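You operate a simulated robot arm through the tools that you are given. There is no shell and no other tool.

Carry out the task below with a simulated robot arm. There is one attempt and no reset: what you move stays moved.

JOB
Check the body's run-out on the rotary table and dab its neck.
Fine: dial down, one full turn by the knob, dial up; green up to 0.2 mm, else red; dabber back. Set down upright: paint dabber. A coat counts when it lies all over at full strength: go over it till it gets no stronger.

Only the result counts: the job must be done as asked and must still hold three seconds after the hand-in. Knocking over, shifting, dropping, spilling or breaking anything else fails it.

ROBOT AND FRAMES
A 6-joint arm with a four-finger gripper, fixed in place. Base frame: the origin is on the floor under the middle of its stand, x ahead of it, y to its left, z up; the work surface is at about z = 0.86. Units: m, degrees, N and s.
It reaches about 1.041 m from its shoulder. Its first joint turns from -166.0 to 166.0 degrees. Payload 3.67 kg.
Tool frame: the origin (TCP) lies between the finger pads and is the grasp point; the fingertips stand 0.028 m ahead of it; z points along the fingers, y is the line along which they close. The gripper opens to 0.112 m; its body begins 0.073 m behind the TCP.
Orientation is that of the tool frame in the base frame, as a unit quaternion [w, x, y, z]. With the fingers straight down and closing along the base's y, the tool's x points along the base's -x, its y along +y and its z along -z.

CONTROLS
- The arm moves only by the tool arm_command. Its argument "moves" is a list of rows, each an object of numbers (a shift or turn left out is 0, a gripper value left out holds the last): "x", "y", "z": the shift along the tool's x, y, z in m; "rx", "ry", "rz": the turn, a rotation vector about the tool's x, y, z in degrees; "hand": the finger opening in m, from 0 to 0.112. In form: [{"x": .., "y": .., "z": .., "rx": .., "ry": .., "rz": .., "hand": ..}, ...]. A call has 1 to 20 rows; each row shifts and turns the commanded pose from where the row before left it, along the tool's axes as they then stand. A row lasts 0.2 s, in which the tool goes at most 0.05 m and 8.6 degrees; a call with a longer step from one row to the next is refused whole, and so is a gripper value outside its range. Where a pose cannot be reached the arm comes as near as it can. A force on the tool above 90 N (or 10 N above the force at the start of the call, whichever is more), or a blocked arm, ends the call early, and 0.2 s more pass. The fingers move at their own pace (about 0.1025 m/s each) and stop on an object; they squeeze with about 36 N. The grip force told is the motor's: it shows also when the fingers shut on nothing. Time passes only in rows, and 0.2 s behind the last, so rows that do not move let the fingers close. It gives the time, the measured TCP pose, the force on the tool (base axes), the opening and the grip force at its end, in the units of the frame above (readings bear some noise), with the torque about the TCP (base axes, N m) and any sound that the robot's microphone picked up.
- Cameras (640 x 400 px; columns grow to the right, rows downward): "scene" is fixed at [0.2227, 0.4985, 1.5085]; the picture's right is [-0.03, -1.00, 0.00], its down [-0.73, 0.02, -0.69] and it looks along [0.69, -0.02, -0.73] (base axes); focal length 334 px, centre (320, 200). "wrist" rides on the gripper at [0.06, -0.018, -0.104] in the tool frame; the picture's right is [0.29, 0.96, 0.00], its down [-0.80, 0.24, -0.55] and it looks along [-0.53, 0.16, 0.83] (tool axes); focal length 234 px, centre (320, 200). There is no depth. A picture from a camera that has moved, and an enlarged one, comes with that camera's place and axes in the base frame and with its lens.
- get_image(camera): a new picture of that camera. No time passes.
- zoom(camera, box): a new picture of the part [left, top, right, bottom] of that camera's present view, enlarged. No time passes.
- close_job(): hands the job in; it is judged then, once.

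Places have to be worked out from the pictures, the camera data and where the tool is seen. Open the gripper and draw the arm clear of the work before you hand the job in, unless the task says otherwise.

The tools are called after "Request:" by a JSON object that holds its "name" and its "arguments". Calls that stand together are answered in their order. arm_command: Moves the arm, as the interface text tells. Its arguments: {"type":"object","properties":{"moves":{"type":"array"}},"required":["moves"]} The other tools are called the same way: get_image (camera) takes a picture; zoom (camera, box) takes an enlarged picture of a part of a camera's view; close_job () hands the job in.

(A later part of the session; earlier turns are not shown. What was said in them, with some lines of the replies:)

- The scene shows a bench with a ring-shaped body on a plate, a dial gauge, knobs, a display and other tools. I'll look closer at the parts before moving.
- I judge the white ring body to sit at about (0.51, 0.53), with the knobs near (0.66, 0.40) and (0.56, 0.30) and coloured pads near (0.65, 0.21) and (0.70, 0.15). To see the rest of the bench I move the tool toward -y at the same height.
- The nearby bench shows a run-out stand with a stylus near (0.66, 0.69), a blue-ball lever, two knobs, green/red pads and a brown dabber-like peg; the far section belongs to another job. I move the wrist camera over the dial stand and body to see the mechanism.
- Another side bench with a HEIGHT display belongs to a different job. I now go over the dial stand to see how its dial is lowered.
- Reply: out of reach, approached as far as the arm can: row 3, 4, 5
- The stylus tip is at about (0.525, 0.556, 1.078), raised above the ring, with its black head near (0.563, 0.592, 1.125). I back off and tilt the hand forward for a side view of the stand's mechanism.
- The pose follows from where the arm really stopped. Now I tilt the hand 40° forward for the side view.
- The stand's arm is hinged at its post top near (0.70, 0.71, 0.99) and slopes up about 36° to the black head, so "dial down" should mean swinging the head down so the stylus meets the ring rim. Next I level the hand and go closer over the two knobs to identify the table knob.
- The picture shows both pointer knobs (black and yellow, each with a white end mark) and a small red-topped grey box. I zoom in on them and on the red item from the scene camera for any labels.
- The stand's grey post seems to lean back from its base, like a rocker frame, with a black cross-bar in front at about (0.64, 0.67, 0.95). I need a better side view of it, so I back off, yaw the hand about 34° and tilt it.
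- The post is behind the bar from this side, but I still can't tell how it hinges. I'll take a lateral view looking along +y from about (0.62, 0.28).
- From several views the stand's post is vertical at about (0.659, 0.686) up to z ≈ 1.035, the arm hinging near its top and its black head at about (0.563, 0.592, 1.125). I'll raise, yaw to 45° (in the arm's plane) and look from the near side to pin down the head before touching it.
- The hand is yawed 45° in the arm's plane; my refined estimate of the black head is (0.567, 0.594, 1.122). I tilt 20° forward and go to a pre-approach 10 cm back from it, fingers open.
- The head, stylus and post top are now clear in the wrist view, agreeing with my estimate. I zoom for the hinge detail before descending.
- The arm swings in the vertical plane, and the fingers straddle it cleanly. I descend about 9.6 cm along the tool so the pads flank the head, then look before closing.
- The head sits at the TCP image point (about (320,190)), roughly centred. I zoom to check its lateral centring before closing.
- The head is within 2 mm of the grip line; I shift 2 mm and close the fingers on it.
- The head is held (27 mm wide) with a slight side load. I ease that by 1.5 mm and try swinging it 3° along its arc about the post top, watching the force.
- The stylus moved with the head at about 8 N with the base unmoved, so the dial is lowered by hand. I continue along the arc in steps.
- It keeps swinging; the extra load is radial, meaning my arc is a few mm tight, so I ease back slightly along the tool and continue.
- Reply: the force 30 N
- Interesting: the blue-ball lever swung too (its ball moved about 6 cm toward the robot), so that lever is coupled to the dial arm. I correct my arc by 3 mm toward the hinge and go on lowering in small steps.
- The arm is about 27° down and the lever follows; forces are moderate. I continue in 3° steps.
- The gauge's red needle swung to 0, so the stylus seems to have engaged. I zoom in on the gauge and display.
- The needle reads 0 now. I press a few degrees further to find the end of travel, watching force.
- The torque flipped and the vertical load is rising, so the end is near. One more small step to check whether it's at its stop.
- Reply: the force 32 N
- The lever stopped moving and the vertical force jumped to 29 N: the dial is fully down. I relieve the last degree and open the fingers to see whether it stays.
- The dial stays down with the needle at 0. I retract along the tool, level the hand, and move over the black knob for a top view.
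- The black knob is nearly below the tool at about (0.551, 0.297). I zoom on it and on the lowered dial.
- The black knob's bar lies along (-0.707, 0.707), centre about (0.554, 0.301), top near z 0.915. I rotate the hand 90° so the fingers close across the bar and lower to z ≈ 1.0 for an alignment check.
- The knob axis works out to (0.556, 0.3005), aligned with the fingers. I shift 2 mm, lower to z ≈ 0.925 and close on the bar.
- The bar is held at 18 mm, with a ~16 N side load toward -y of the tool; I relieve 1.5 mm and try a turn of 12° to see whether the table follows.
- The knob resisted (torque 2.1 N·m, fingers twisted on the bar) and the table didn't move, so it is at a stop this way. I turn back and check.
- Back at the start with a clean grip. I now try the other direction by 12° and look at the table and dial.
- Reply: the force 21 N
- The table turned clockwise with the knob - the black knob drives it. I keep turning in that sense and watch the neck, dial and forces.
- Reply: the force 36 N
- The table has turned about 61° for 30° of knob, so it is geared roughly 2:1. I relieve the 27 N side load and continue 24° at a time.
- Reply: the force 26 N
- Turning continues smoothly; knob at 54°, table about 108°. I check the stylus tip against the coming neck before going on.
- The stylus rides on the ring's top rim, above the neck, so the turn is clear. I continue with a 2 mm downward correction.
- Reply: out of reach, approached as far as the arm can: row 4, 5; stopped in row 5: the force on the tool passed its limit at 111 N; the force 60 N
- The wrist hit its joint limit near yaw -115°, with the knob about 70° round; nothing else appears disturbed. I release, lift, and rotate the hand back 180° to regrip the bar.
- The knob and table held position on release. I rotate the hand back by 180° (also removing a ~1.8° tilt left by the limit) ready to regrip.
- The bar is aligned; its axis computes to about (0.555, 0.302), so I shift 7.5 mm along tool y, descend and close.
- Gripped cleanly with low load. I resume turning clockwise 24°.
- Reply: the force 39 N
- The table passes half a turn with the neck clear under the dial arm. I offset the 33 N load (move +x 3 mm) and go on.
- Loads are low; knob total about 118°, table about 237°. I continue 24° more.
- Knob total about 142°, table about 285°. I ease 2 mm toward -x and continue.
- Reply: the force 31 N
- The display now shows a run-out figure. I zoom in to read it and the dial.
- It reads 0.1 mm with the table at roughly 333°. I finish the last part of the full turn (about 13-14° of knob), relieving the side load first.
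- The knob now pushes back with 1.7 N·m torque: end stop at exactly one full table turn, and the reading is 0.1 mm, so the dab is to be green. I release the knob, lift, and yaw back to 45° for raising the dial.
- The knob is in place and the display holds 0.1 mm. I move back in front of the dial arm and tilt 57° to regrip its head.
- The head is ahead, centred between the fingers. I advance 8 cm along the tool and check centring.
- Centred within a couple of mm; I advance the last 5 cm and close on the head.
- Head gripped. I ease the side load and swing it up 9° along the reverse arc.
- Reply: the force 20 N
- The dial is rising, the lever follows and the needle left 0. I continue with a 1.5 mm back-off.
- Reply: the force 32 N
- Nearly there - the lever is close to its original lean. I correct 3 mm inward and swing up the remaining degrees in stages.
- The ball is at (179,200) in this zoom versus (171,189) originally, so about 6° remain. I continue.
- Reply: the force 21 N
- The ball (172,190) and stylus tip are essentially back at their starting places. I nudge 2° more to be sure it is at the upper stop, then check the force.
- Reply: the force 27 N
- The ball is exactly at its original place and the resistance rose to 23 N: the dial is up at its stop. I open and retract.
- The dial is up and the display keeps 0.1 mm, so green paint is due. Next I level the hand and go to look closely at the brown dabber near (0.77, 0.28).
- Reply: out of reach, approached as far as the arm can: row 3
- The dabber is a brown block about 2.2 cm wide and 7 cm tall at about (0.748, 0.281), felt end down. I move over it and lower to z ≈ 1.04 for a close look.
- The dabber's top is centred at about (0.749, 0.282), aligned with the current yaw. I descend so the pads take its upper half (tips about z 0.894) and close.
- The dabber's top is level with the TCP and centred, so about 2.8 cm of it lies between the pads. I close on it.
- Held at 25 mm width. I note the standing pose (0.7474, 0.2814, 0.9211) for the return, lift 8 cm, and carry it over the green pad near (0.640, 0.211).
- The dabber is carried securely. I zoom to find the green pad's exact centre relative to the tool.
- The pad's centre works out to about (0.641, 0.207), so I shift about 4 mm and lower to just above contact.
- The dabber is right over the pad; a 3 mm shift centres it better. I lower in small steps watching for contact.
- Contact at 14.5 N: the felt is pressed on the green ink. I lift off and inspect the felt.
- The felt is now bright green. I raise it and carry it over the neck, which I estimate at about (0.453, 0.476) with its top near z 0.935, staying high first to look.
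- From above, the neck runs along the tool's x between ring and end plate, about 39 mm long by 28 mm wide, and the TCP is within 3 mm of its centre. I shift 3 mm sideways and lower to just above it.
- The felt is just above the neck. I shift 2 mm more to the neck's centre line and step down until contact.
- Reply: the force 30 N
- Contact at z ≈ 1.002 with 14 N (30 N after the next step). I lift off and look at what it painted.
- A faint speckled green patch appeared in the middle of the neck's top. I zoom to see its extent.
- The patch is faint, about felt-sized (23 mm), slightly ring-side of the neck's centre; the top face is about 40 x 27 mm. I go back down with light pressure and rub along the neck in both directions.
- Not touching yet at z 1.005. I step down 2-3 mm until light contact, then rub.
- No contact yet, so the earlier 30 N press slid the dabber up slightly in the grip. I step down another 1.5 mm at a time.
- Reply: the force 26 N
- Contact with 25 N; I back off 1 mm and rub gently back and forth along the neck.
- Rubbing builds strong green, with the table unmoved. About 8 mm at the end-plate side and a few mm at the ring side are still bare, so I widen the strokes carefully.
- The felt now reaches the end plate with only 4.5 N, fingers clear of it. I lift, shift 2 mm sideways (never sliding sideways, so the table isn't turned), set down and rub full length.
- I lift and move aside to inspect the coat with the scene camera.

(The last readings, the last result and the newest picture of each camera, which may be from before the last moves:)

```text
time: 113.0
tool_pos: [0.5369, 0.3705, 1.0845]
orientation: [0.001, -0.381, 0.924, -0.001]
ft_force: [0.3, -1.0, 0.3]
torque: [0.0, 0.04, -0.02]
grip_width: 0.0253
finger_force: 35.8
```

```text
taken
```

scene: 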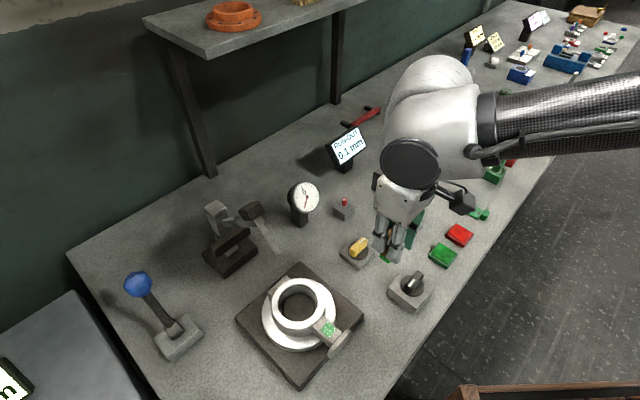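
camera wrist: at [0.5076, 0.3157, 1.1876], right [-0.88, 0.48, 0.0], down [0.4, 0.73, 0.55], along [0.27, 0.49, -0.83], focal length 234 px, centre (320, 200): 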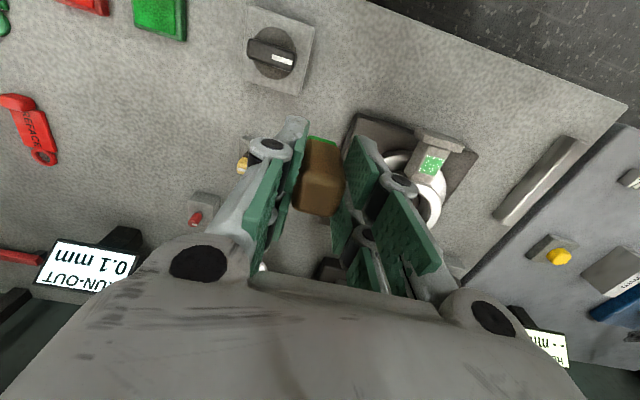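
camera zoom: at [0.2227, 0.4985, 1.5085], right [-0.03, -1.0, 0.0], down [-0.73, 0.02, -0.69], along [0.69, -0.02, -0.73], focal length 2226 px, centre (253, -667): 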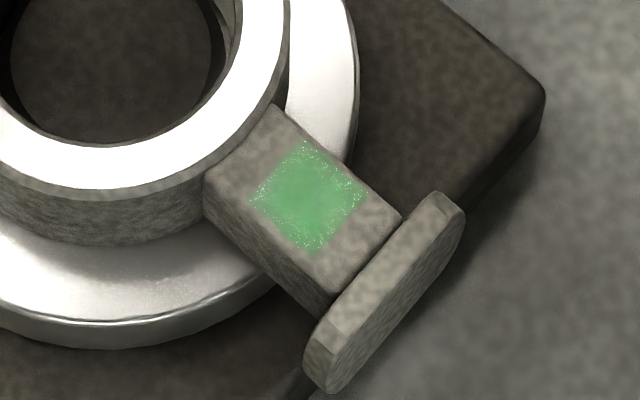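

The paint only takes on a fixed square patch in the middle of the neck (about 22 mm), now fairly green but speckled at its edges. I zoom closer to judge strength.

Request:
{"name": "zoom", "arguments": {"camera": "scene", "box": [315, 315, 345, 345]}}

Request:
{"name": "zoom", "arguments": {"camera": "wrist", "box": [400, 120, 480, 200]}}

```text
13.33 times, centred on (330, 330) of scene
camera zoom: at [0.2227, 0.4985, 1.5085], right [-0.03, -1.0, 0.0], down [-0.73, 0.02, -0.69], along [0.69, -0.02, -0.73], focal length 4453 px, centre (187, -1533)
```

zoom: 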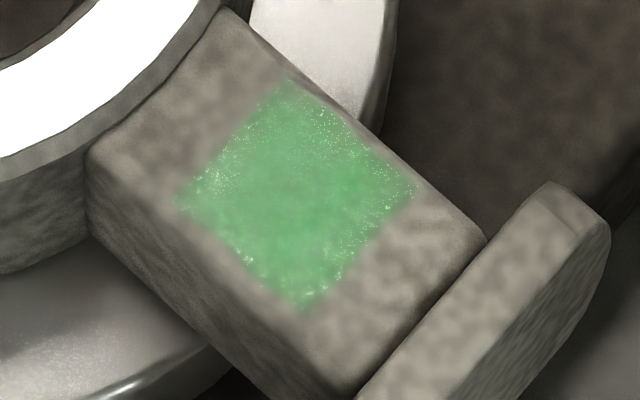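

```text
5.00 times, centred on (440, 160) of wrist
camera zoom: at [0.5076, 0.3157, 1.1876], right [-0.88, 0.48, 0.0], down [0.4, 0.73, 0.55], along [0.27, 0.49, -0.83], focal length 1171 px, centre (-280, 400)
```

zoom: 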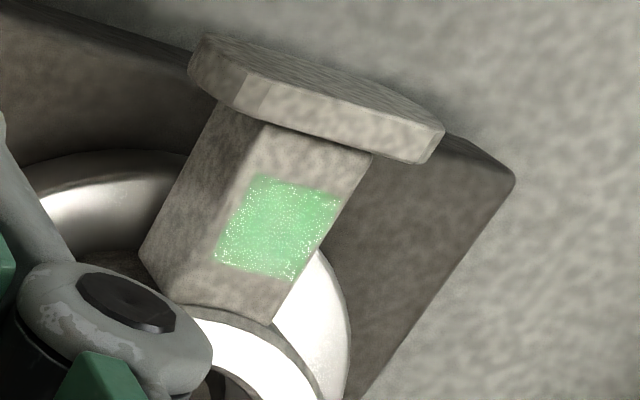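

The patch is a 20 mm square centred at about (0.4513, 0.481), still somewhat translucent. I go back over it, centred, and rub more.

Request:
{"name": "arm_command", "arguments": {"moves": [{"y": 0.0462, "x": -0.0059}, {"y": 0.0462, "x": -0.0059}, {"y": 0.0462, "x": -0.0058}, {}, {"z": 0.04}, {"z": 0.04}, {}]}}

```text
time: 114.6
tool_pos: [0.4536, 0.482, 1.0002]
orientation: [0.002, -0.381, 0.925, 0.001]
ft_force: [-2.1, -0.9, 17.4]
torque: [-0.07, 0.09, 0.02]
grip_width: 0.0253
finger_force: 35.6
```

Contact at 17 N. I rub ±4 mm along the neck over the patch for a number of strokes.

Request:
{"name": "arm_command", "arguments": {"moves": [{"x": 0.002, "z": -0.0004}, {"x": 0.004}, {"x": -0.004}, {"x": -0.004}, {"x": 0.004}, {"x": 0.004}, {"x": -0.004}, {"x": -0.004}, {"x": 0.004}, {"x": 0.004}, {"x": -0.004}, {"x": -0.004}, {"x": 0.004}, {"x": 0.004}, {"x": -0.004}, {"x": -0.004}, {"x": 0.004}, {}]}}

Request:
{"name": "arm_command", "arguments": {"moves": [{"z": -0.01}, {"z": -0.04}, {"z": -0.03}, {"y": -0.045}, {"y": -0.045}, {"y": -0.045}, {}]}}

Request:
{"name": "zoom", "arguments": {"camera": "scene", "box": [315, 315, 345, 345]}}

Request:
{"name": "zoom", "arguments": {"camera": "wrist", "box": [400, 120, 480, 200]}}

```text
time: 118.4
tool_pos: [0.4509, 0.4816, 1.0005]
orientation: [0.002, -0.381, 0.925, -0.002]
ft_force: [4.3, 4.2, 16.3]
torque: [0.36, -0.41, 0.03]
grip_width: 0.0252
finger_force: 36.2
```

```text
time: 120.0
tool_pos: [0.5462, 0.3856, 1.0791]
orientation: [0.0, -0.381, 0.925, -0.001]
ft_force: [0.1, -0.4, -0.5]
torque: [0.0, 0.02, 0.01]
grip_width: 0.0253
finger_force: 36.0
```

```text
13.33 times, centred on (330, 330) of scene
camera zoom: at [0.2227, 0.4985, 1.5085], right [-0.03, -1.0, 0.0], down [-0.73, 0.02, -0.69], along [0.69, -0.02, -0.73], focal length 4453 px, centre (187, -1533)
```

zoom: 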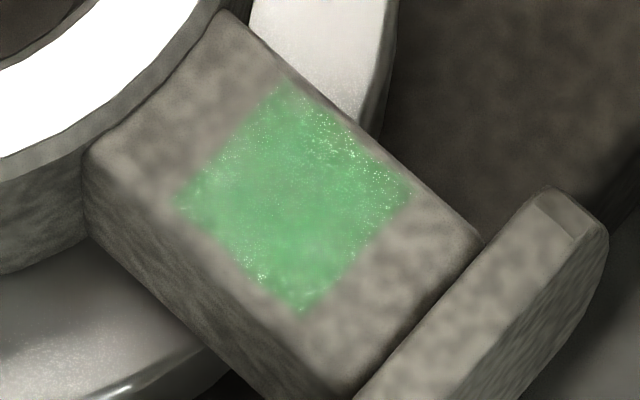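

```text
5.00 times, centred on (440, 160) of wrist
camera zoom: at [0.5155, 0.3303, 1.1822], right [-0.88, 0.48, 0.0], down [0.4, 0.73, 0.55], along [0.27, 0.48, -0.83], focal length 1171 px, centre (-280, 400)
```

zoom: 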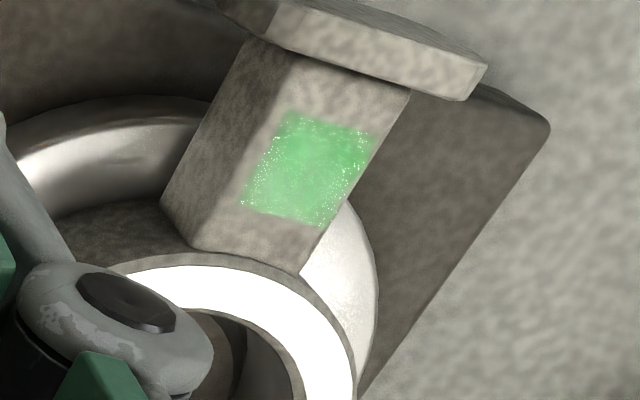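

The coat looks about the same as before. To be sure it isn't just the felt running dry, I check the felt and will re-ink it, then go over again.

Request:
{"name": "zoom", "arguments": {"camera": "wrist", "box": [260, 80, 380, 220]}}

Request:
{"name": "zoom", "arguments": {"camera": "scene", "box": [340, 180, 480, 320]}}

```text
2.86 times, centred on (320, 150) of wrist
camera zoom: at [0.5155, 0.3303, 1.1822], right [-0.88, 0.48, 0.0], down [0.4, 0.73, 0.55], along [0.27, 0.48, -0.83], focal length 669 px, centre (320, 343)
```

zoom: 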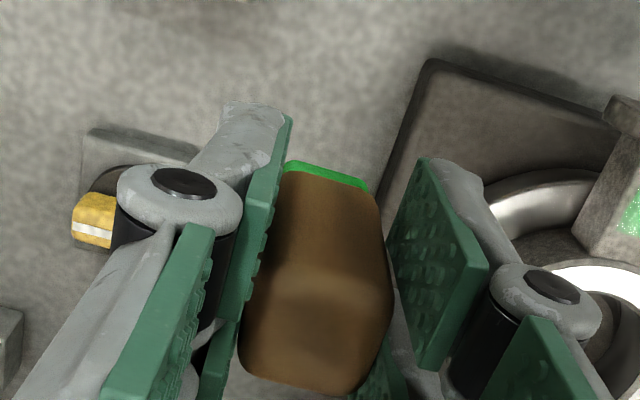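

```text
2.86 times, centred on (410, 250) of scene
camera zoom: at [0.2227, 0.4985, 1.5085], right [-0.03, -1.0, 0.0], down [-0.73, 0.02, -0.69], along [0.69, -0.02, -0.73], focal length 954 px, centre (63, 57)
```

zoom: 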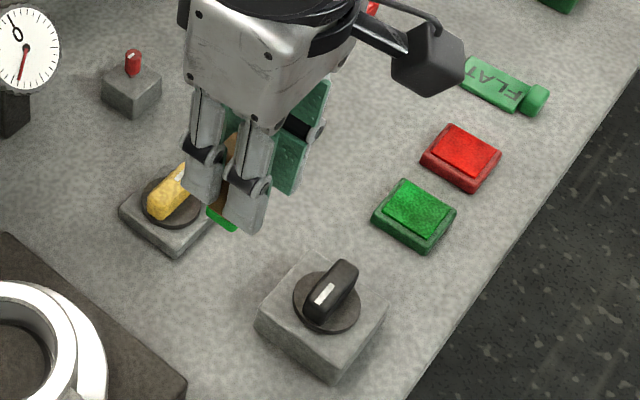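

The felt is still green, but I re-ink anyway: move over the green pad and lower to just above it.

Request:
{"name": "arm_command", "arguments": {"moves": [{"y": -0.0386, "x": 0.0119}, {"y": -0.0386, "x": 0.0119}, {"y": -0.0386, "x": 0.0119}, {"y": -0.0386, "x": 0.0119}, {"y": -0.0386, "x": 0.012}, {}, {"z": 0.045}, {"z": 0.045}, {"z": 0.043}, {}]}}

Request:
{"name": "zoom", "arguments": {"camera": "wrist", "box": [240, 60, 400, 220]}}

```text
time: 122.2
tool_pos: [0.6416, 0.201, 0.9459]
orientation: [0.001, -0.38, 0.925, -0.002]
ft_force: [1.0, 0.7, -0.7]
torque: [0.0, 0.0, -0.01]
grip_width: 0.0252
finger_force: 36.0
```

```text
2.50 times, centred on (320, 140) of wrist
camera zoom: at [0.6115, 0.147, 1.0502], right [-0.88, 0.48, 0.0], down [0.4, 0.73, 0.55], along [0.27, 0.49, -0.83], focal length 585 px, centre (320, 350)
```

zoom: 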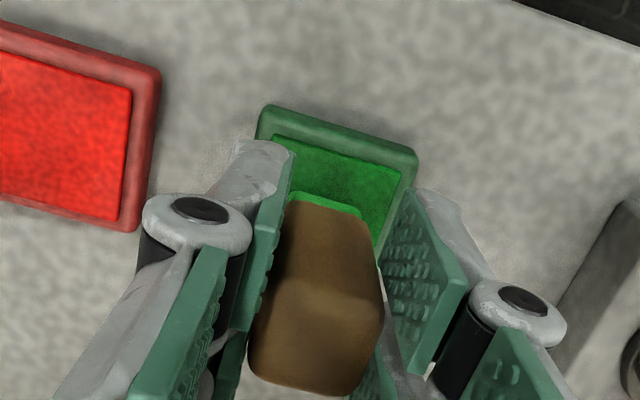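

Well centred over the pad. I press down gently until contact.

Request:
{"name": "arm_command", "arguments": {"moves": [{"z": 0.006}, {"z": 0.002}, {}]}}

Request:
{"name": "arm_command", "arguments": {"moves": [{"z": 0.0015}, {}]}}

```text
time: 123.0
tool_pos: [0.6415, 0.2045, 0.9393]
orientation: [0.0, -0.382, 0.924, -0.002]
ft_force: [0.0, 0.0, -0.4]
torque: [-0.05, -0.01, 0.0]
grip_width: 0.0253
finger_force: 36.0
```

```text
time: 123.6
tool_pos: [0.6415, 0.2052, 0.937]
orientation: [0.001, -0.381, 0.925, -0.001]
ft_force: [0.2, -0.9, -0.9]
torque: [0.02, 0.01, 0.01]
grip_width: 0.0255
finger_force: 35.7
```

Request:
{"name": "arm_command", "arguments": {"moves": [{"z": 0.0015}, {}]}}

```text
time: 124.2
tool_pos: [0.6411, 0.2047, 0.9357]
orientation: [0.001, -0.381, 0.925, -0.002]
ft_force: [-0.1, -1.0, 3.9]
torque: [-0.06, 0.02, 0.01]
grip_width: 0.0252
finger_force: 35.4
```

Light contact (3.9 N). I press half a millimetre more, hold, and lift, then carry it back over the neck patch.

Request:
{"name": "arm_command", "arguments": {"moves": [{"z": 0.0006}, {}, {}, {"z": -0.01}, {"z": -0.045}, {"z": -0.045}, {"z": -0.04}, {"y": 0.041, "x": -0.012}, {"y": 0.041, "x": -0.012}, {"y": 0.041, "x": -0.012}, {"y": 0.041, "x": -0.012}, {"y": 0.041, "x": -0.012}, {"y": 0.041, "x": 0.0}, {"y": 0.041, "x": 0.0}, {"y": 0.041, "x": 0.0}, {}]}}

Request:
{"name": "zoom", "arguments": {"camera": "wrist", "box": [240, 40, 400, 220]}}

```text
time: 127.6
tool_pos: [0.4501, 0.4827, 1.0759]
orientation: [-0.001, -0.381, 0.925, -0.001]
ft_force: [-0.1, 0.6, -0.6]
torque: [0.0, -0.02, 0.02]
grip_width: 0.0252
finger_force: 35.9
```

```text
2.22 times, centred on (320, 130) of wrist
camera zoom: at [0.42, 0.4279, 1.1802], right [-0.88, 0.48, 0.0], down [0.4, 0.73, 0.55], along [0.27, 0.49, -0.83], focal length 520 px, centre (320, 356)
```

zoom: 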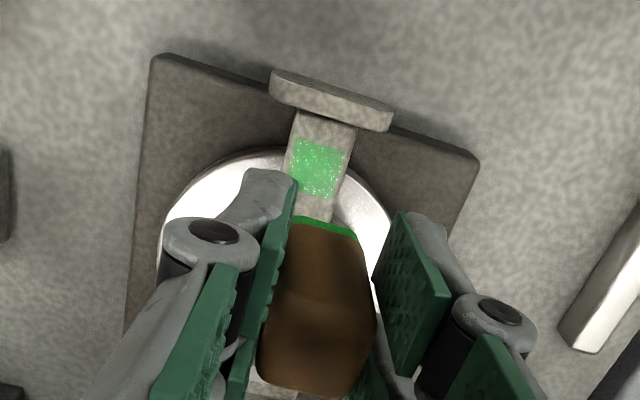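

The patch is now about 3-4 mm toward the end plate from the tool's projection. I go down there and rub, with two sideways offsets (lifting between), to strengthen the edges too.

Request:
{"name": "arm_command", "arguments": {"moves": [{"x": 0.003, "y": -0.001}, {"z": 0.035}, {"z": 0.034}, {"z": 0.003}, {}]}}

```text
time: 128.8
tool_pos: [0.4509, 0.4802, 1.0028]
orientation: [0.001, -0.381, 0.925, -0.001]
ft_force: [0.6, -0.4, -0.8]
torque: [0.04, -0.04, -0.01]
grip_width: 0.0249
finger_force: 35.7
```

No contact yet; I step down 2 mm and then rub along the neck.

Request:
{"name": "arm_command", "arguments": {"moves": [{"z": 0.002}, {}]}}

```text
time: 129.4
tool_pos: [0.4504, 0.4798, 1.0002]
orientation: [0.0, -0.382, 0.924, -0.002]
ft_force: [0.6, -0.7, -0.4]
torque: [-0.03, -0.02, 0.02]
grip_width: 0.0251
finger_force: 36.3
```

Still clear at z 1.000; another 1.5 mm down.

Request:
{"name": "arm_command", "arguments": {"moves": [{"z": 0.0015}, {}]}}

```text
time: 130.0
tool_pos: [0.45, 0.4799, 1.0003]
orientation: [0.001, -0.381, 0.924, 0.0]
ft_force: [-2.5, -2.3, 11.5]
torque: [-0.12, 0.19, 0.01]
grip_width: 0.0252
finger_force: 35.8
```

Contact at 11.5 N. I rub several strokes of ±5 mm, centred.

Request:
{"name": "arm_command", "arguments": {"moves": [{"x": 0.005}, {"x": -0.005}, {"x": -0.005}, {"x": 0.005}, {"x": 0.005}, {"x": -0.005}, {"x": -0.005}, {"x": 0.005}, {"x": 0.005}, {"x": -0.005}, {"x": -0.005}, {"x": 0.005}, {"x": 0.005}, {"x": -0.005}, {"x": -0.005}, {"x": 0.005}, {}]}}

Request:
{"name": "arm_command", "arguments": {"moves": [{"z": -0.005}, {"y": 0.003}, {"z": 0.005}, {"x": 0.005}, {"x": -0.005}, {"x": -0.005}, {"x": 0.005}, {"x": 0.005}, {"x": -0.005}, {"x": -0.005}, {"x": 0.005}, {"x": 0.005}, {"x": -0.005}, {"x": -0.005}, {"x": 0.005}, {}]}}

Request:
{"name": "arm_command", "arguments": {"moves": [{"z": -0.005}, {"y": -0.006}, {"z": 0.005}, {"x": 0.005}, {"x": -0.005}, {"x": -0.005}, {"x": 0.005}, {"x": 0.005}, {"x": -0.005}, {"x": -0.005}, {"x": 0.005}, {"x": 0.005}, {"x": -0.005}, {"x": -0.005}, {"x": 0.005}, {}]}}

```text
time: 133.6
tool_pos: [0.4495, 0.4781, 0.9998]
orientation: [0.0, -0.381, 0.925, -0.002]
ft_force: [2.0, 1.7, 5.3]
torque: [0.1, -0.08, 0.01]
grip_width: 0.0252
finger_force: 35.8
```

```text
time: 137.0
tool_pos: [0.4473, 0.4807, 1.0003]
orientation: [0.001, -0.381, 0.925, -0.001]
ft_force: [-0.9, 1.2, -0.8]
torque: [0.01, -0.02, -0.02]
grip_width: 0.0253
finger_force: 36.3
```

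```text
time: 140.4
tool_pos: [0.453, 0.4759, 1.0003]
orientation: [0.0, -0.38, 0.925, -0.003]
ft_force: [0.5, 0.1, 1.2]
torque: [0.01, -0.02, 0.03]
grip_width: 0.0252
finger_force: 36.8
```

The last two passes had hardly any contact. I lift aside and compare the coat.

Request:
{"name": "arm_command", "arguments": {"moves": [{"z": -0.01}, {"z": -0.04}, {"z": -0.03}, {"y": -0.045}, {"y": -0.045}, {"y": -0.045}, {}]}}

Request:
{"name": "zoom", "arguments": {"camera": "scene", "box": [315, 315, 345, 345]}}

Request:
{"name": "zoom", "arguments": {"camera": "wrist", "box": [400, 120, 480, 200]}}

```text
time: 142.0
tool_pos: [0.5496, 0.3788, 1.0789]
orientation: [0.0, -0.381, 0.925, -0.002]
ft_force: [0.6, -0.1, 0.0]
torque: [0.02, -0.01, 0.01]
grip_width: 0.0252
finger_force: 36.1
```

```text
13.33 times, centred on (330, 330) of scene
camera zoom: at [0.2227, 0.4985, 1.5085], right [-0.03, -1.0, 0.0], down [-0.73, 0.02, -0.69], along [0.69, -0.02, -0.73], focal length 4453 px, centre (187, -1533)
```

zoom: 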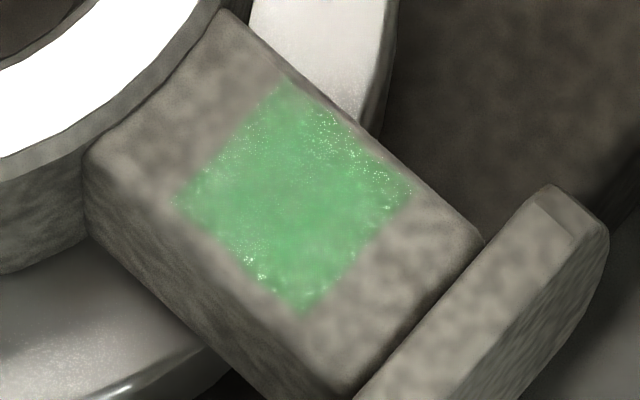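

```text
5.00 times, centred on (440, 160) of wrist
camera zoom: at [0.5195, 0.3234, 1.1824], right [-0.88, 0.48, 0.0], down [0.4, 0.73, 0.55], along [0.27, 0.49, -0.83], focal length 1171 px, centre (-280, 400)
```

zoom: 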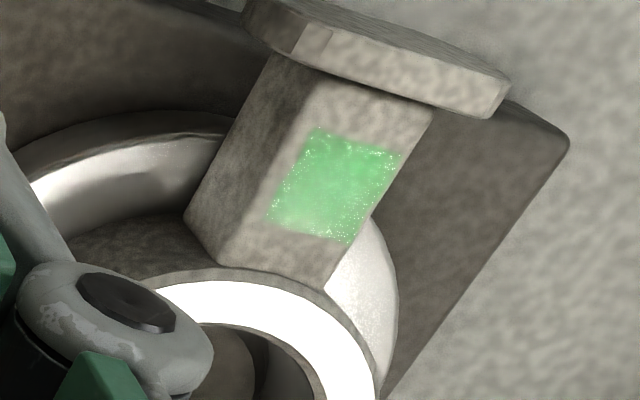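

No visible change from the previous pass, so it seems saturated; still I make one more firm pass including both side offsets to be certain about the edges.

Request:
{"name": "arm_command", "arguments": {"moves": [{"y": 0.0471}, {"y": 0.0471}, {"y": 0.0491, "x": -0.0014}, {}, {"z": 0.04}, {"z": 0.039}, {}]}}

```text
time: 143.6
tool_pos: [0.4495, 0.484, 1.0006]
orientation: [0.001, -0.381, 0.925, -0.002]
ft_force: [-0.2, -0.4, -1.0]
torque: [0.01, -0.02, 0.01]
grip_width: 0.0252
finger_force: 35.8
```

Just above the neck at a +3 mm side offset. I step down to contact.

Request:
{"name": "arm_command", "arguments": {"moves": [{"z": 0.0015}, {}]}}

Request:
{"name": "arm_command", "arguments": {"moves": [{"z": 0.0008}, {}]}}

```text
time: 144.2
tool_pos: [0.4485, 0.4828, 1.0003]
orientation: [0.002, -0.381, 0.925, -0.001]
ft_force: [0.7, 0.8, 4.9]
torque: [0.06, -0.04, 0.01]
grip_width: 0.0251
finger_force: 36.5
```

```text
time: 144.8
tool_pos: [0.4478, 0.4836, 0.9997]
orientation: [0.001, -0.381, 0.925, -0.002]
ft_force: [3.7, -5.2, 18.1]
torque: [-0.17, -0.28, -0.02]
grip_width: 0.0253
finger_force: 36.2
```

18 N contact. I rub here, then lift, shift 3 mm back toward centre, rub, then another 3 mm, each at the same depth.

Request:
{"name": "arm_command", "arguments": {"moves": [{"x": 0.005}, {"x": -0.005}, {"x": -0.005}, {"x": 0.005}, {"x": 0.005}, {"x": -0.005}, {"x": -0.005}, {"x": 0.005}, {"z": -0.004}, {"y": -0.003}, {"z": 0.0042}, {}]}}

Request:
{"name": "arm_command", "arguments": {"moves": [{"x": 0.005}, {"x": -0.005}, {"x": -0.005}, {"x": 0.005}, {"x": 0.005}, {"x": -0.005}, {"x": -0.005}, {"x": 0.005}, {"z": -0.004}, {"y": -0.003}, {"z": 0.0044}, {}]}}

Request:
{"name": "arm_command", "arguments": {"moves": [{"x": 0.005}, {"x": -0.005}, {"x": -0.005}, {"x": 0.005}, {"x": 0.005}, {"x": -0.005}, {"x": -0.005}, {"x": 0.005}, {}]}}

```text
time: 147.4
tool_pos: [0.449, 0.4811, 0.998]
orientation: [0.001, -0.381, 0.925, 0.0]
ft_force: [-2.2, -1.8, 16.8]
torque: [-0.08, 0.07, -0.02]
grip_width: 0.0252
finger_force: 35.8
```

```text
time: 150.0
tool_pos: [0.4516, 0.4783, 0.999]
orientation: [0.0, -0.381, 0.925, -0.002]
ft_force: [-3.3, -2.9, 17.6]
torque: [-0.17, 0.17, 0.01]
grip_width: 0.0253
finger_force: 35.9
```

```text
time: 152.0
tool_pos: [0.4521, 0.4797, 0.9972]
orientation: [0.002, -0.381, 0.925, -0.002]
ft_force: [3.6, 5.0, 15.7]
torque: [0.37, -0.38, 0.01]
grip_width: 0.0252
finger_force: 36.1
```

Full contact through all three passes. I lift aside and compare the coat and the table position.

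Request:
{"name": "arm_command", "arguments": {"moves": [{"z": -0.01}, {"z": -0.04}, {"z": -0.03}, {"y": -0.045}, {"y": -0.045}, {"y": -0.045}, {}]}}

Request:
{"name": "zoom", "arguments": {"camera": "scene", "box": [315, 315, 345, 345]}}

Request:
{"name": "zoom", "arguments": {"camera": "wrist", "box": [400, 120, 480, 200]}}

Request:
{"name": "get_image", "arguments": {"camera": "scene"}}

```text
time: 153.6
tool_pos: [0.5458, 0.382, 1.0758]
orientation: [0.001, -0.381, 0.925, -0.001]
ft_force: [-0.6, -1.2, -0.3]
torque: [0.03, 0.01, -0.01]
grip_width: 0.0251
finger_force: 36.1
```

```text
13.33 times, centred on (330, 330) of scene
camera zoom: at [0.2227, 0.4985, 1.5085], right [-0.03, -1.0, 0.0], down [-0.73, 0.02, -0.69], along [0.69, -0.02, -0.73], focal length 4453 px, centre (187, -1533)
```

zoom: 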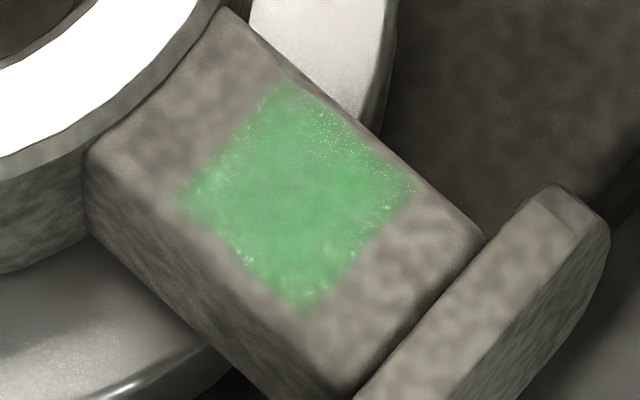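

```text
5.00 times, centred on (440, 160) of wrist
camera zoom: at [0.5156, 0.3275, 1.1803], right [-0.88, 0.48, 0.0], down [0.4, 0.73, 0.55], along [0.27, 0.49, -0.83], focal length 1171 px, centre (-280, 400)
```

zoom: 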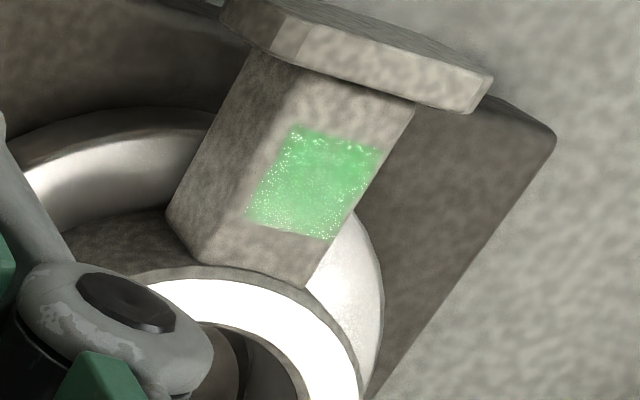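

```text
taken
```

scene: 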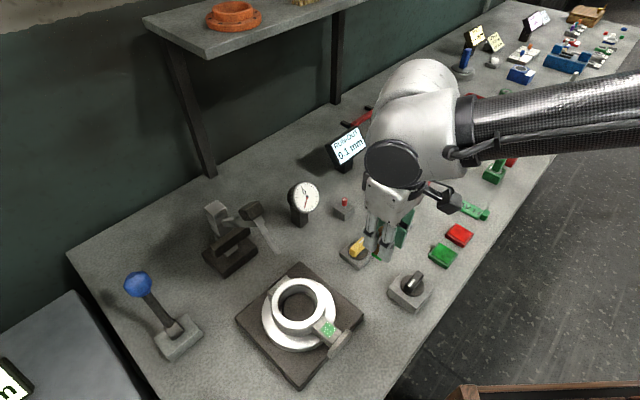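

The coat shows no further strengthening, so it is at full strength, and the table and other items are in place. I now carry the dabber back to its spot at (0.7474, 0.2814).

Request:
{"name": "arm_command", "arguments": {"moves": [{"y": -0.0427, "x": -0.0143}, {"y": -0.0427, "x": -0.0143}, {"y": -0.0427, "x": -0.0143}, {"y": -0.0427, "x": -0.0143}, {"y": -0.0427, "x": -0.0143}, {}, {"z": 0.045}, {"z": 0.045}, {"z": 0.035}, {"z": 0.022}, {}]}}

Request:
{"name": "zoom", "arguments": {"camera": "scene", "box": [350, 150, 470, 270]}}

Request:
{"name": "get_image", "arguments": {"camera": "wrist"}}

```text
time: 156.0
tool_pos: [0.747, 0.282, 0.9301]
orientation: [0.001, -0.381, 0.924, -0.001]
ft_force: [-0.2, -0.2, -1.7]
torque: [0.02, 0.04, -0.01]
grip_width: 0.0254
finger_force: 36.2
```

```text
3.33 times, centred on (410, 210) of scene
camera zoom: at [0.2227, 0.4985, 1.5085], right [-0.03, -1.0, 0.0], down [-0.73, 0.02, -0.69], along [0.69, -0.02, -0.73], focal length 1113 px, centre (20, 167)
```

zoom: 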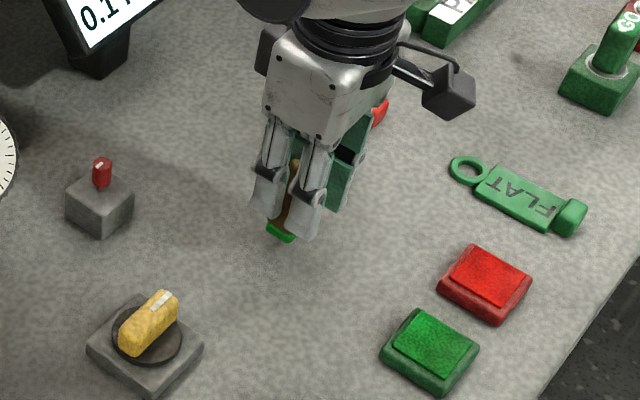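

```text
taken
camera wrist: at [0.717, 0.2267, 1.034], right [-0.88, 0.48, 0.0], down [0.4, 0.73, 0.55], along [0.27, 0.49, -0.83], focal length 234 px, centre (320, 200)
```

wrist: 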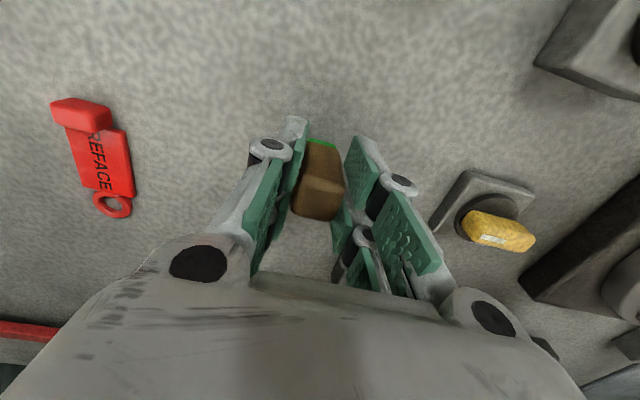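

The dabber is right above its original spot. I lower in small steps until it touches the bench.

Request:
{"name": "arm_command", "arguments": {"moves": [{"z": 0.006}, {"z": 0.003}, {}]}}

Request:
{"name": "arm_command", "arguments": {"moves": [{"z": 0.002}, {}]}}

```text
time: 156.8
tool_pos: [0.7474, 0.2819, 0.9221]
orientation: [0.001, -0.381, 0.925, -0.002]
ft_force: [0.4, 0.2, -1.0]
torque: [-0.01, 0.03, 0.0]
grip_width: 0.0253
finger_force: 36.1
```

```text
time: 157.4
tool_pos: [0.7474, 0.2824, 0.9208]
orientation: [0.0, -0.381, 0.924, -0.001]
ft_force: [-0.8, 0.3, -0.7]
torque: [0.0, 0.01, -0.02]
grip_width: 0.0253
finger_force: 36.1
```

No contact yet at z 0.921; I continue 1.5 mm at a time.

Request:
{"name": "arm_command", "arguments": {"moves": [{"z": 0.0015}, {}]}}

Request:
{"name": "arm_command", "arguments": {"moves": [{"z": 0.0015}, {}]}}

```text
time: 158.0
tool_pos: [0.7482, 0.2819, 0.9195]
orientation: [0.0, -0.381, 0.925, -0.002]
ft_force: [1.4, -0.2, -0.4]
torque: [0.02, 0.01, 0.0]
grip_width: 0.0252
finger_force: 35.9
```

```text
time: 158.6
tool_pos: [0.7476, 0.2815, 0.9184]
orientation: [0.0, -0.382, 0.924, -0.002]
ft_force: [-0.6, -0.3, -0.5]
torque: [-0.02, 0.0, -0.01]
grip_width: 0.0248
finger_force: 36.2
```

Still hanging free; another millimetre at a time.

Request:
{"name": "arm_command", "arguments": {"moves": [{"z": 0.001}, {}]}}

Request:
{"name": "arm_command", "arguments": {"moves": [{"z": 0.001}, {}]}}

```text
time: 159.2
tool_pos: [0.7476, 0.2819, 0.9174]
orientation: [0.001, -0.381, 0.925, -0.002]
ft_force: [1.7, -1.2, 7.2]
torque: [-0.02, -0.06, -0.02]
grip_width: 0.0251
finger_force: 36.5
```

```text
time: 159.8
tool_pos: [0.7481, 0.2822, 0.918]
orientation: [0.002, -0.381, 0.925, -0.002]
ft_force: [-4.8, -4.5, 23.1]
torque: [-0.17, 0.18, 0.0]
grip_width: 0.0251
finger_force: 36.0
```

It stands on the bench (23 N). I ease off 1 mm, then open the fingers gently.

Request:
{"name": "arm_command", "arguments": {"moves": [{"z": -0.0012}, {}, {"hand": 0.035}, {"hand": 0.05}, {"hand": 0.08}, {}, {}]}}

Request:
{"name": "get_image", "arguments": {"camera": "wrist"}}

```text
time: 161.4
tool_pos: [0.7478, 0.2824, 0.9176]
orientation: [0.001, -0.381, 0.925, -0.002]
ft_force: [-0.2, -0.1, -0.3]
torque: [0.02, -0.02, 0.02]
grip_width: 0.0797
finger_force: 0.1
```

```text
taken
camera wrist: at [0.718, 0.227, 1.021], right [-0.88, 0.48, 0.0], down [0.4, 0.73, 0.55], along [0.27, 0.49, -0.83], focal length 234 px, centre (320, 200)
```

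wrist: 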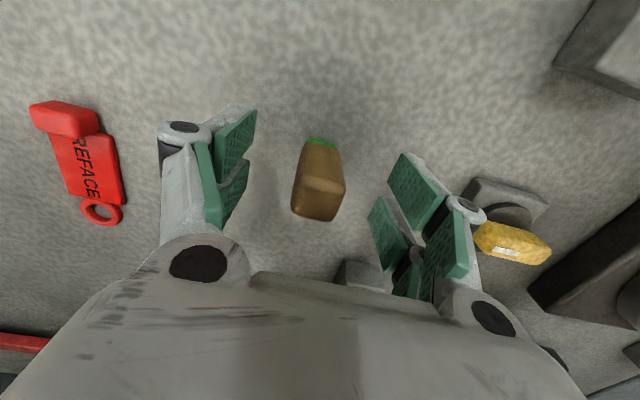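

The dabber stands upright, free between the open fingers. I rise straight up and then draw the arm back clear of the bench.

Request:
{"name": "arm_command", "arguments": {"moves": [{"z": -0.03, "hand": 0.1}, {"z": -0.045}, {"z": -0.045}, {"z": -0.045}, {"z": -0.045}, {"x": 0.045}, {"x": 0.045}, {"x": 0.045}, {"x": 0.045}, {}, {}]}}

Request:
{"name": "get_image", "arguments": {"camera": "scene"}}

Request:
{"name": "zoom", "arguments": {"camera": "scene", "box": [290, 100, 490, 320]}}

Request:
{"name": "zoom", "arguments": {"camera": "scene", "box": [60, 180, 380, 400]}}

```text
time: 163.8
tool_pos: [0.6198, 0.152, 1.126]
orientation: [0.001, -0.381, 0.924, -0.002]
ft_force: [-0.3, 0.3, -0.1]
torque: [-0.04, -0.02, 0.01]
grip_width: 0.0998
finger_force: 0.1
```

```text
taken
```

scene: 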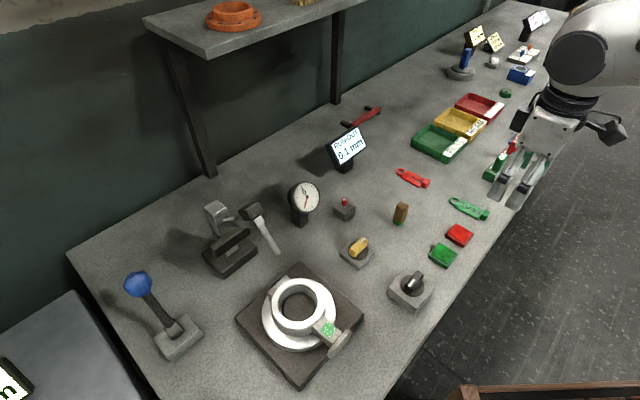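

```text
1.82 times, centred on (390, 210) of scene
camera zoom: at [0.2227, 0.4985, 1.5085], right [-0.03, -1.0, 0.0], down [-0.73, 0.02, -0.69], along [0.69, -0.02, -0.73], focal length 607 px, centre (193, 182)
```

zoom: 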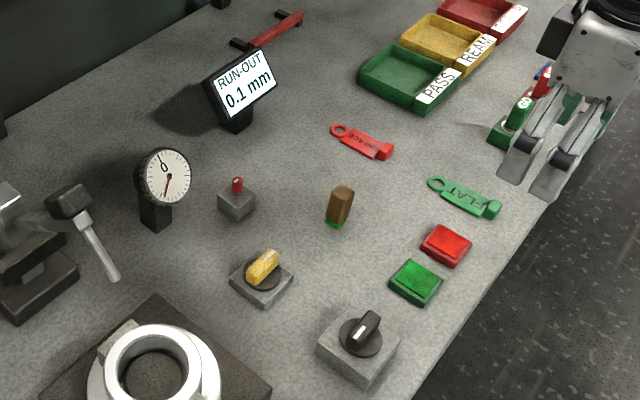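

```text
1.82 times, centred on (220, 290) of scene
camera zoom: at [0.2227, 0.4985, 1.5085], right [-0.03, -1.0, 0.0], down [-0.73, 0.02, -0.69], along [0.69, -0.02, -0.73], focal length 607 px, centre (502, 36)
```

zoom: 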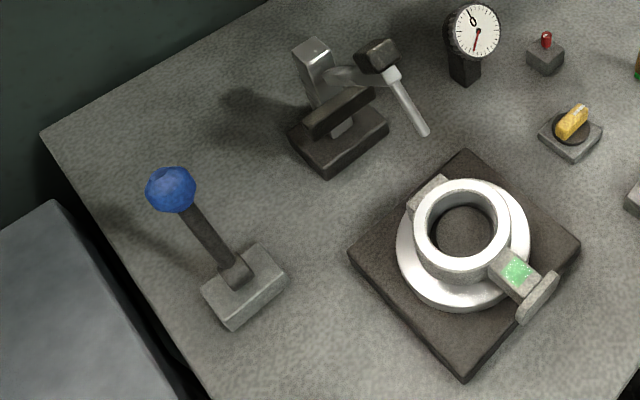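

Everything looks right: dial up, lever at rest, dabber upright in its place, 0.1 mm on the display. I take one last close look at the coat and dabber with nothing in the way.

Request:
{"name": "zoom", "arguments": {"camera": "scene", "box": [312, 312, 348, 348]}}

Request:
{"name": "zoom", "arguments": {"camera": "scene", "box": [380, 185, 470, 275]}}

Request:
{"name": "get_image", "arguments": {"camera": "wrist"}}

```text
11.11 times, centred on (330, 330) of scene
camera zoom: at [0.2227, 0.4985, 1.5085], right [-0.03, -1.0, 0.0], down [-0.73, 0.02, -0.69], along [0.69, -0.02, -0.73], focal length 3710 px, centre (209, -1244)
```

zoom: 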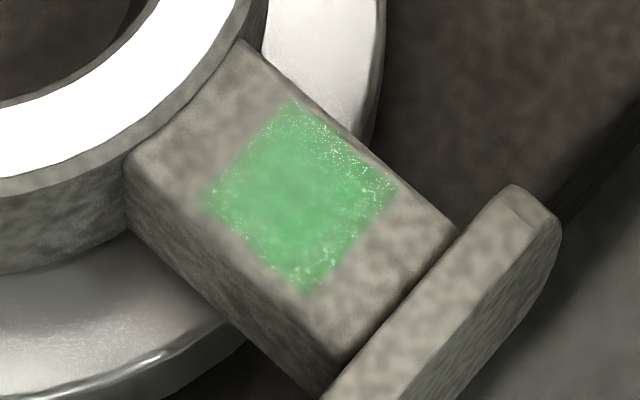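

```text
4.44 times, centred on (425, 230) of scene
camera zoom: at [0.2227, 0.4985, 1.5085], right [-0.03, -1.0, 0.0], down [-0.73, 0.02, -0.69], along [0.69, -0.02, -0.73], focal length 1484 px, centre (-147, 67)
```

zoom: 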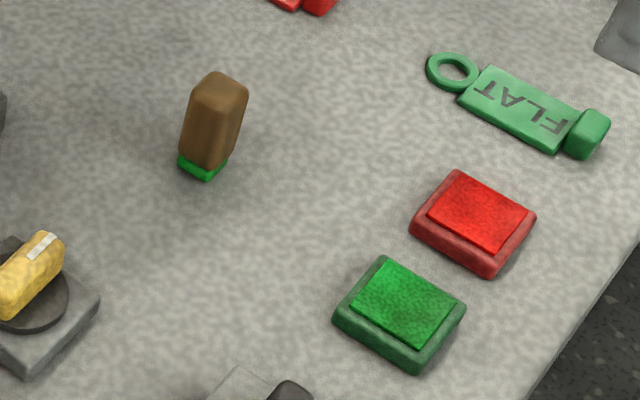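

```text
taken
camera wrist: at [0.5891, 0.0968, 1.2304], right [-0.88, 0.48, 0.0], down [0.4, 0.73, 0.55], along [0.27, 0.49, -0.83], focal length 234 px, centre (320, 200)
```

wrist: 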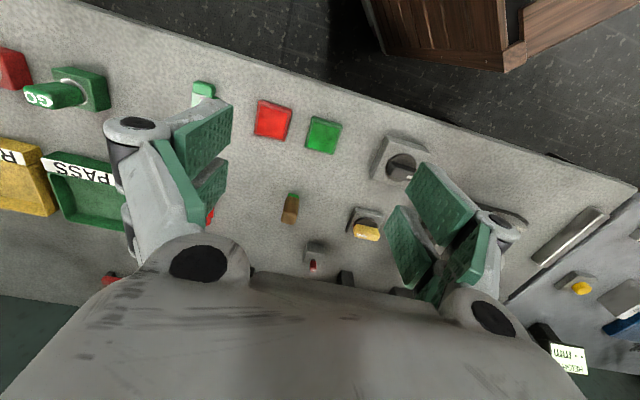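

The coat is even over its whole patch and no stronger after the last pass. The dabber is upright in its place, the dial is up, and the arm is clear with the gripper open, so I hand the job in.

Request:
{"name": "close_job", "arguments": {}}

```text
The job is handed in.
```

The body's run-out read 0.1 mm, within the 0.2 mm limit, so I dabbed its neck green and handed the job in. I don't have the judge's result.

- **Dial:** I lowered it to its stop, the needle went to 0, and afterwards I raised it back to its upper stop. I swung it by its head rather than by the blue-ball lever. The lever moves with the dial and is back where it started.
- **Full turn:** The black knob drives the table about 2:1, so one full table turn took half a turn of the knob, up to its end stop. The knob now points the opposite way from the start. I first tried it the wrong way, where it only pressed against its stop. Partway through I had to let go and regrip when the wrist reached its limit, and one force spike of 111 N stopped that move. Nothing appeared to shift.
- **Coat:** Paint only took on a square patch of about 20 mm in the middle of the neck. I went over it several times and re-inked once. The last passes made it no stronger.
- **Dabber:** It is standing upright at its original spot, its felt now green.

The arm is clear of the work with the gripper open.
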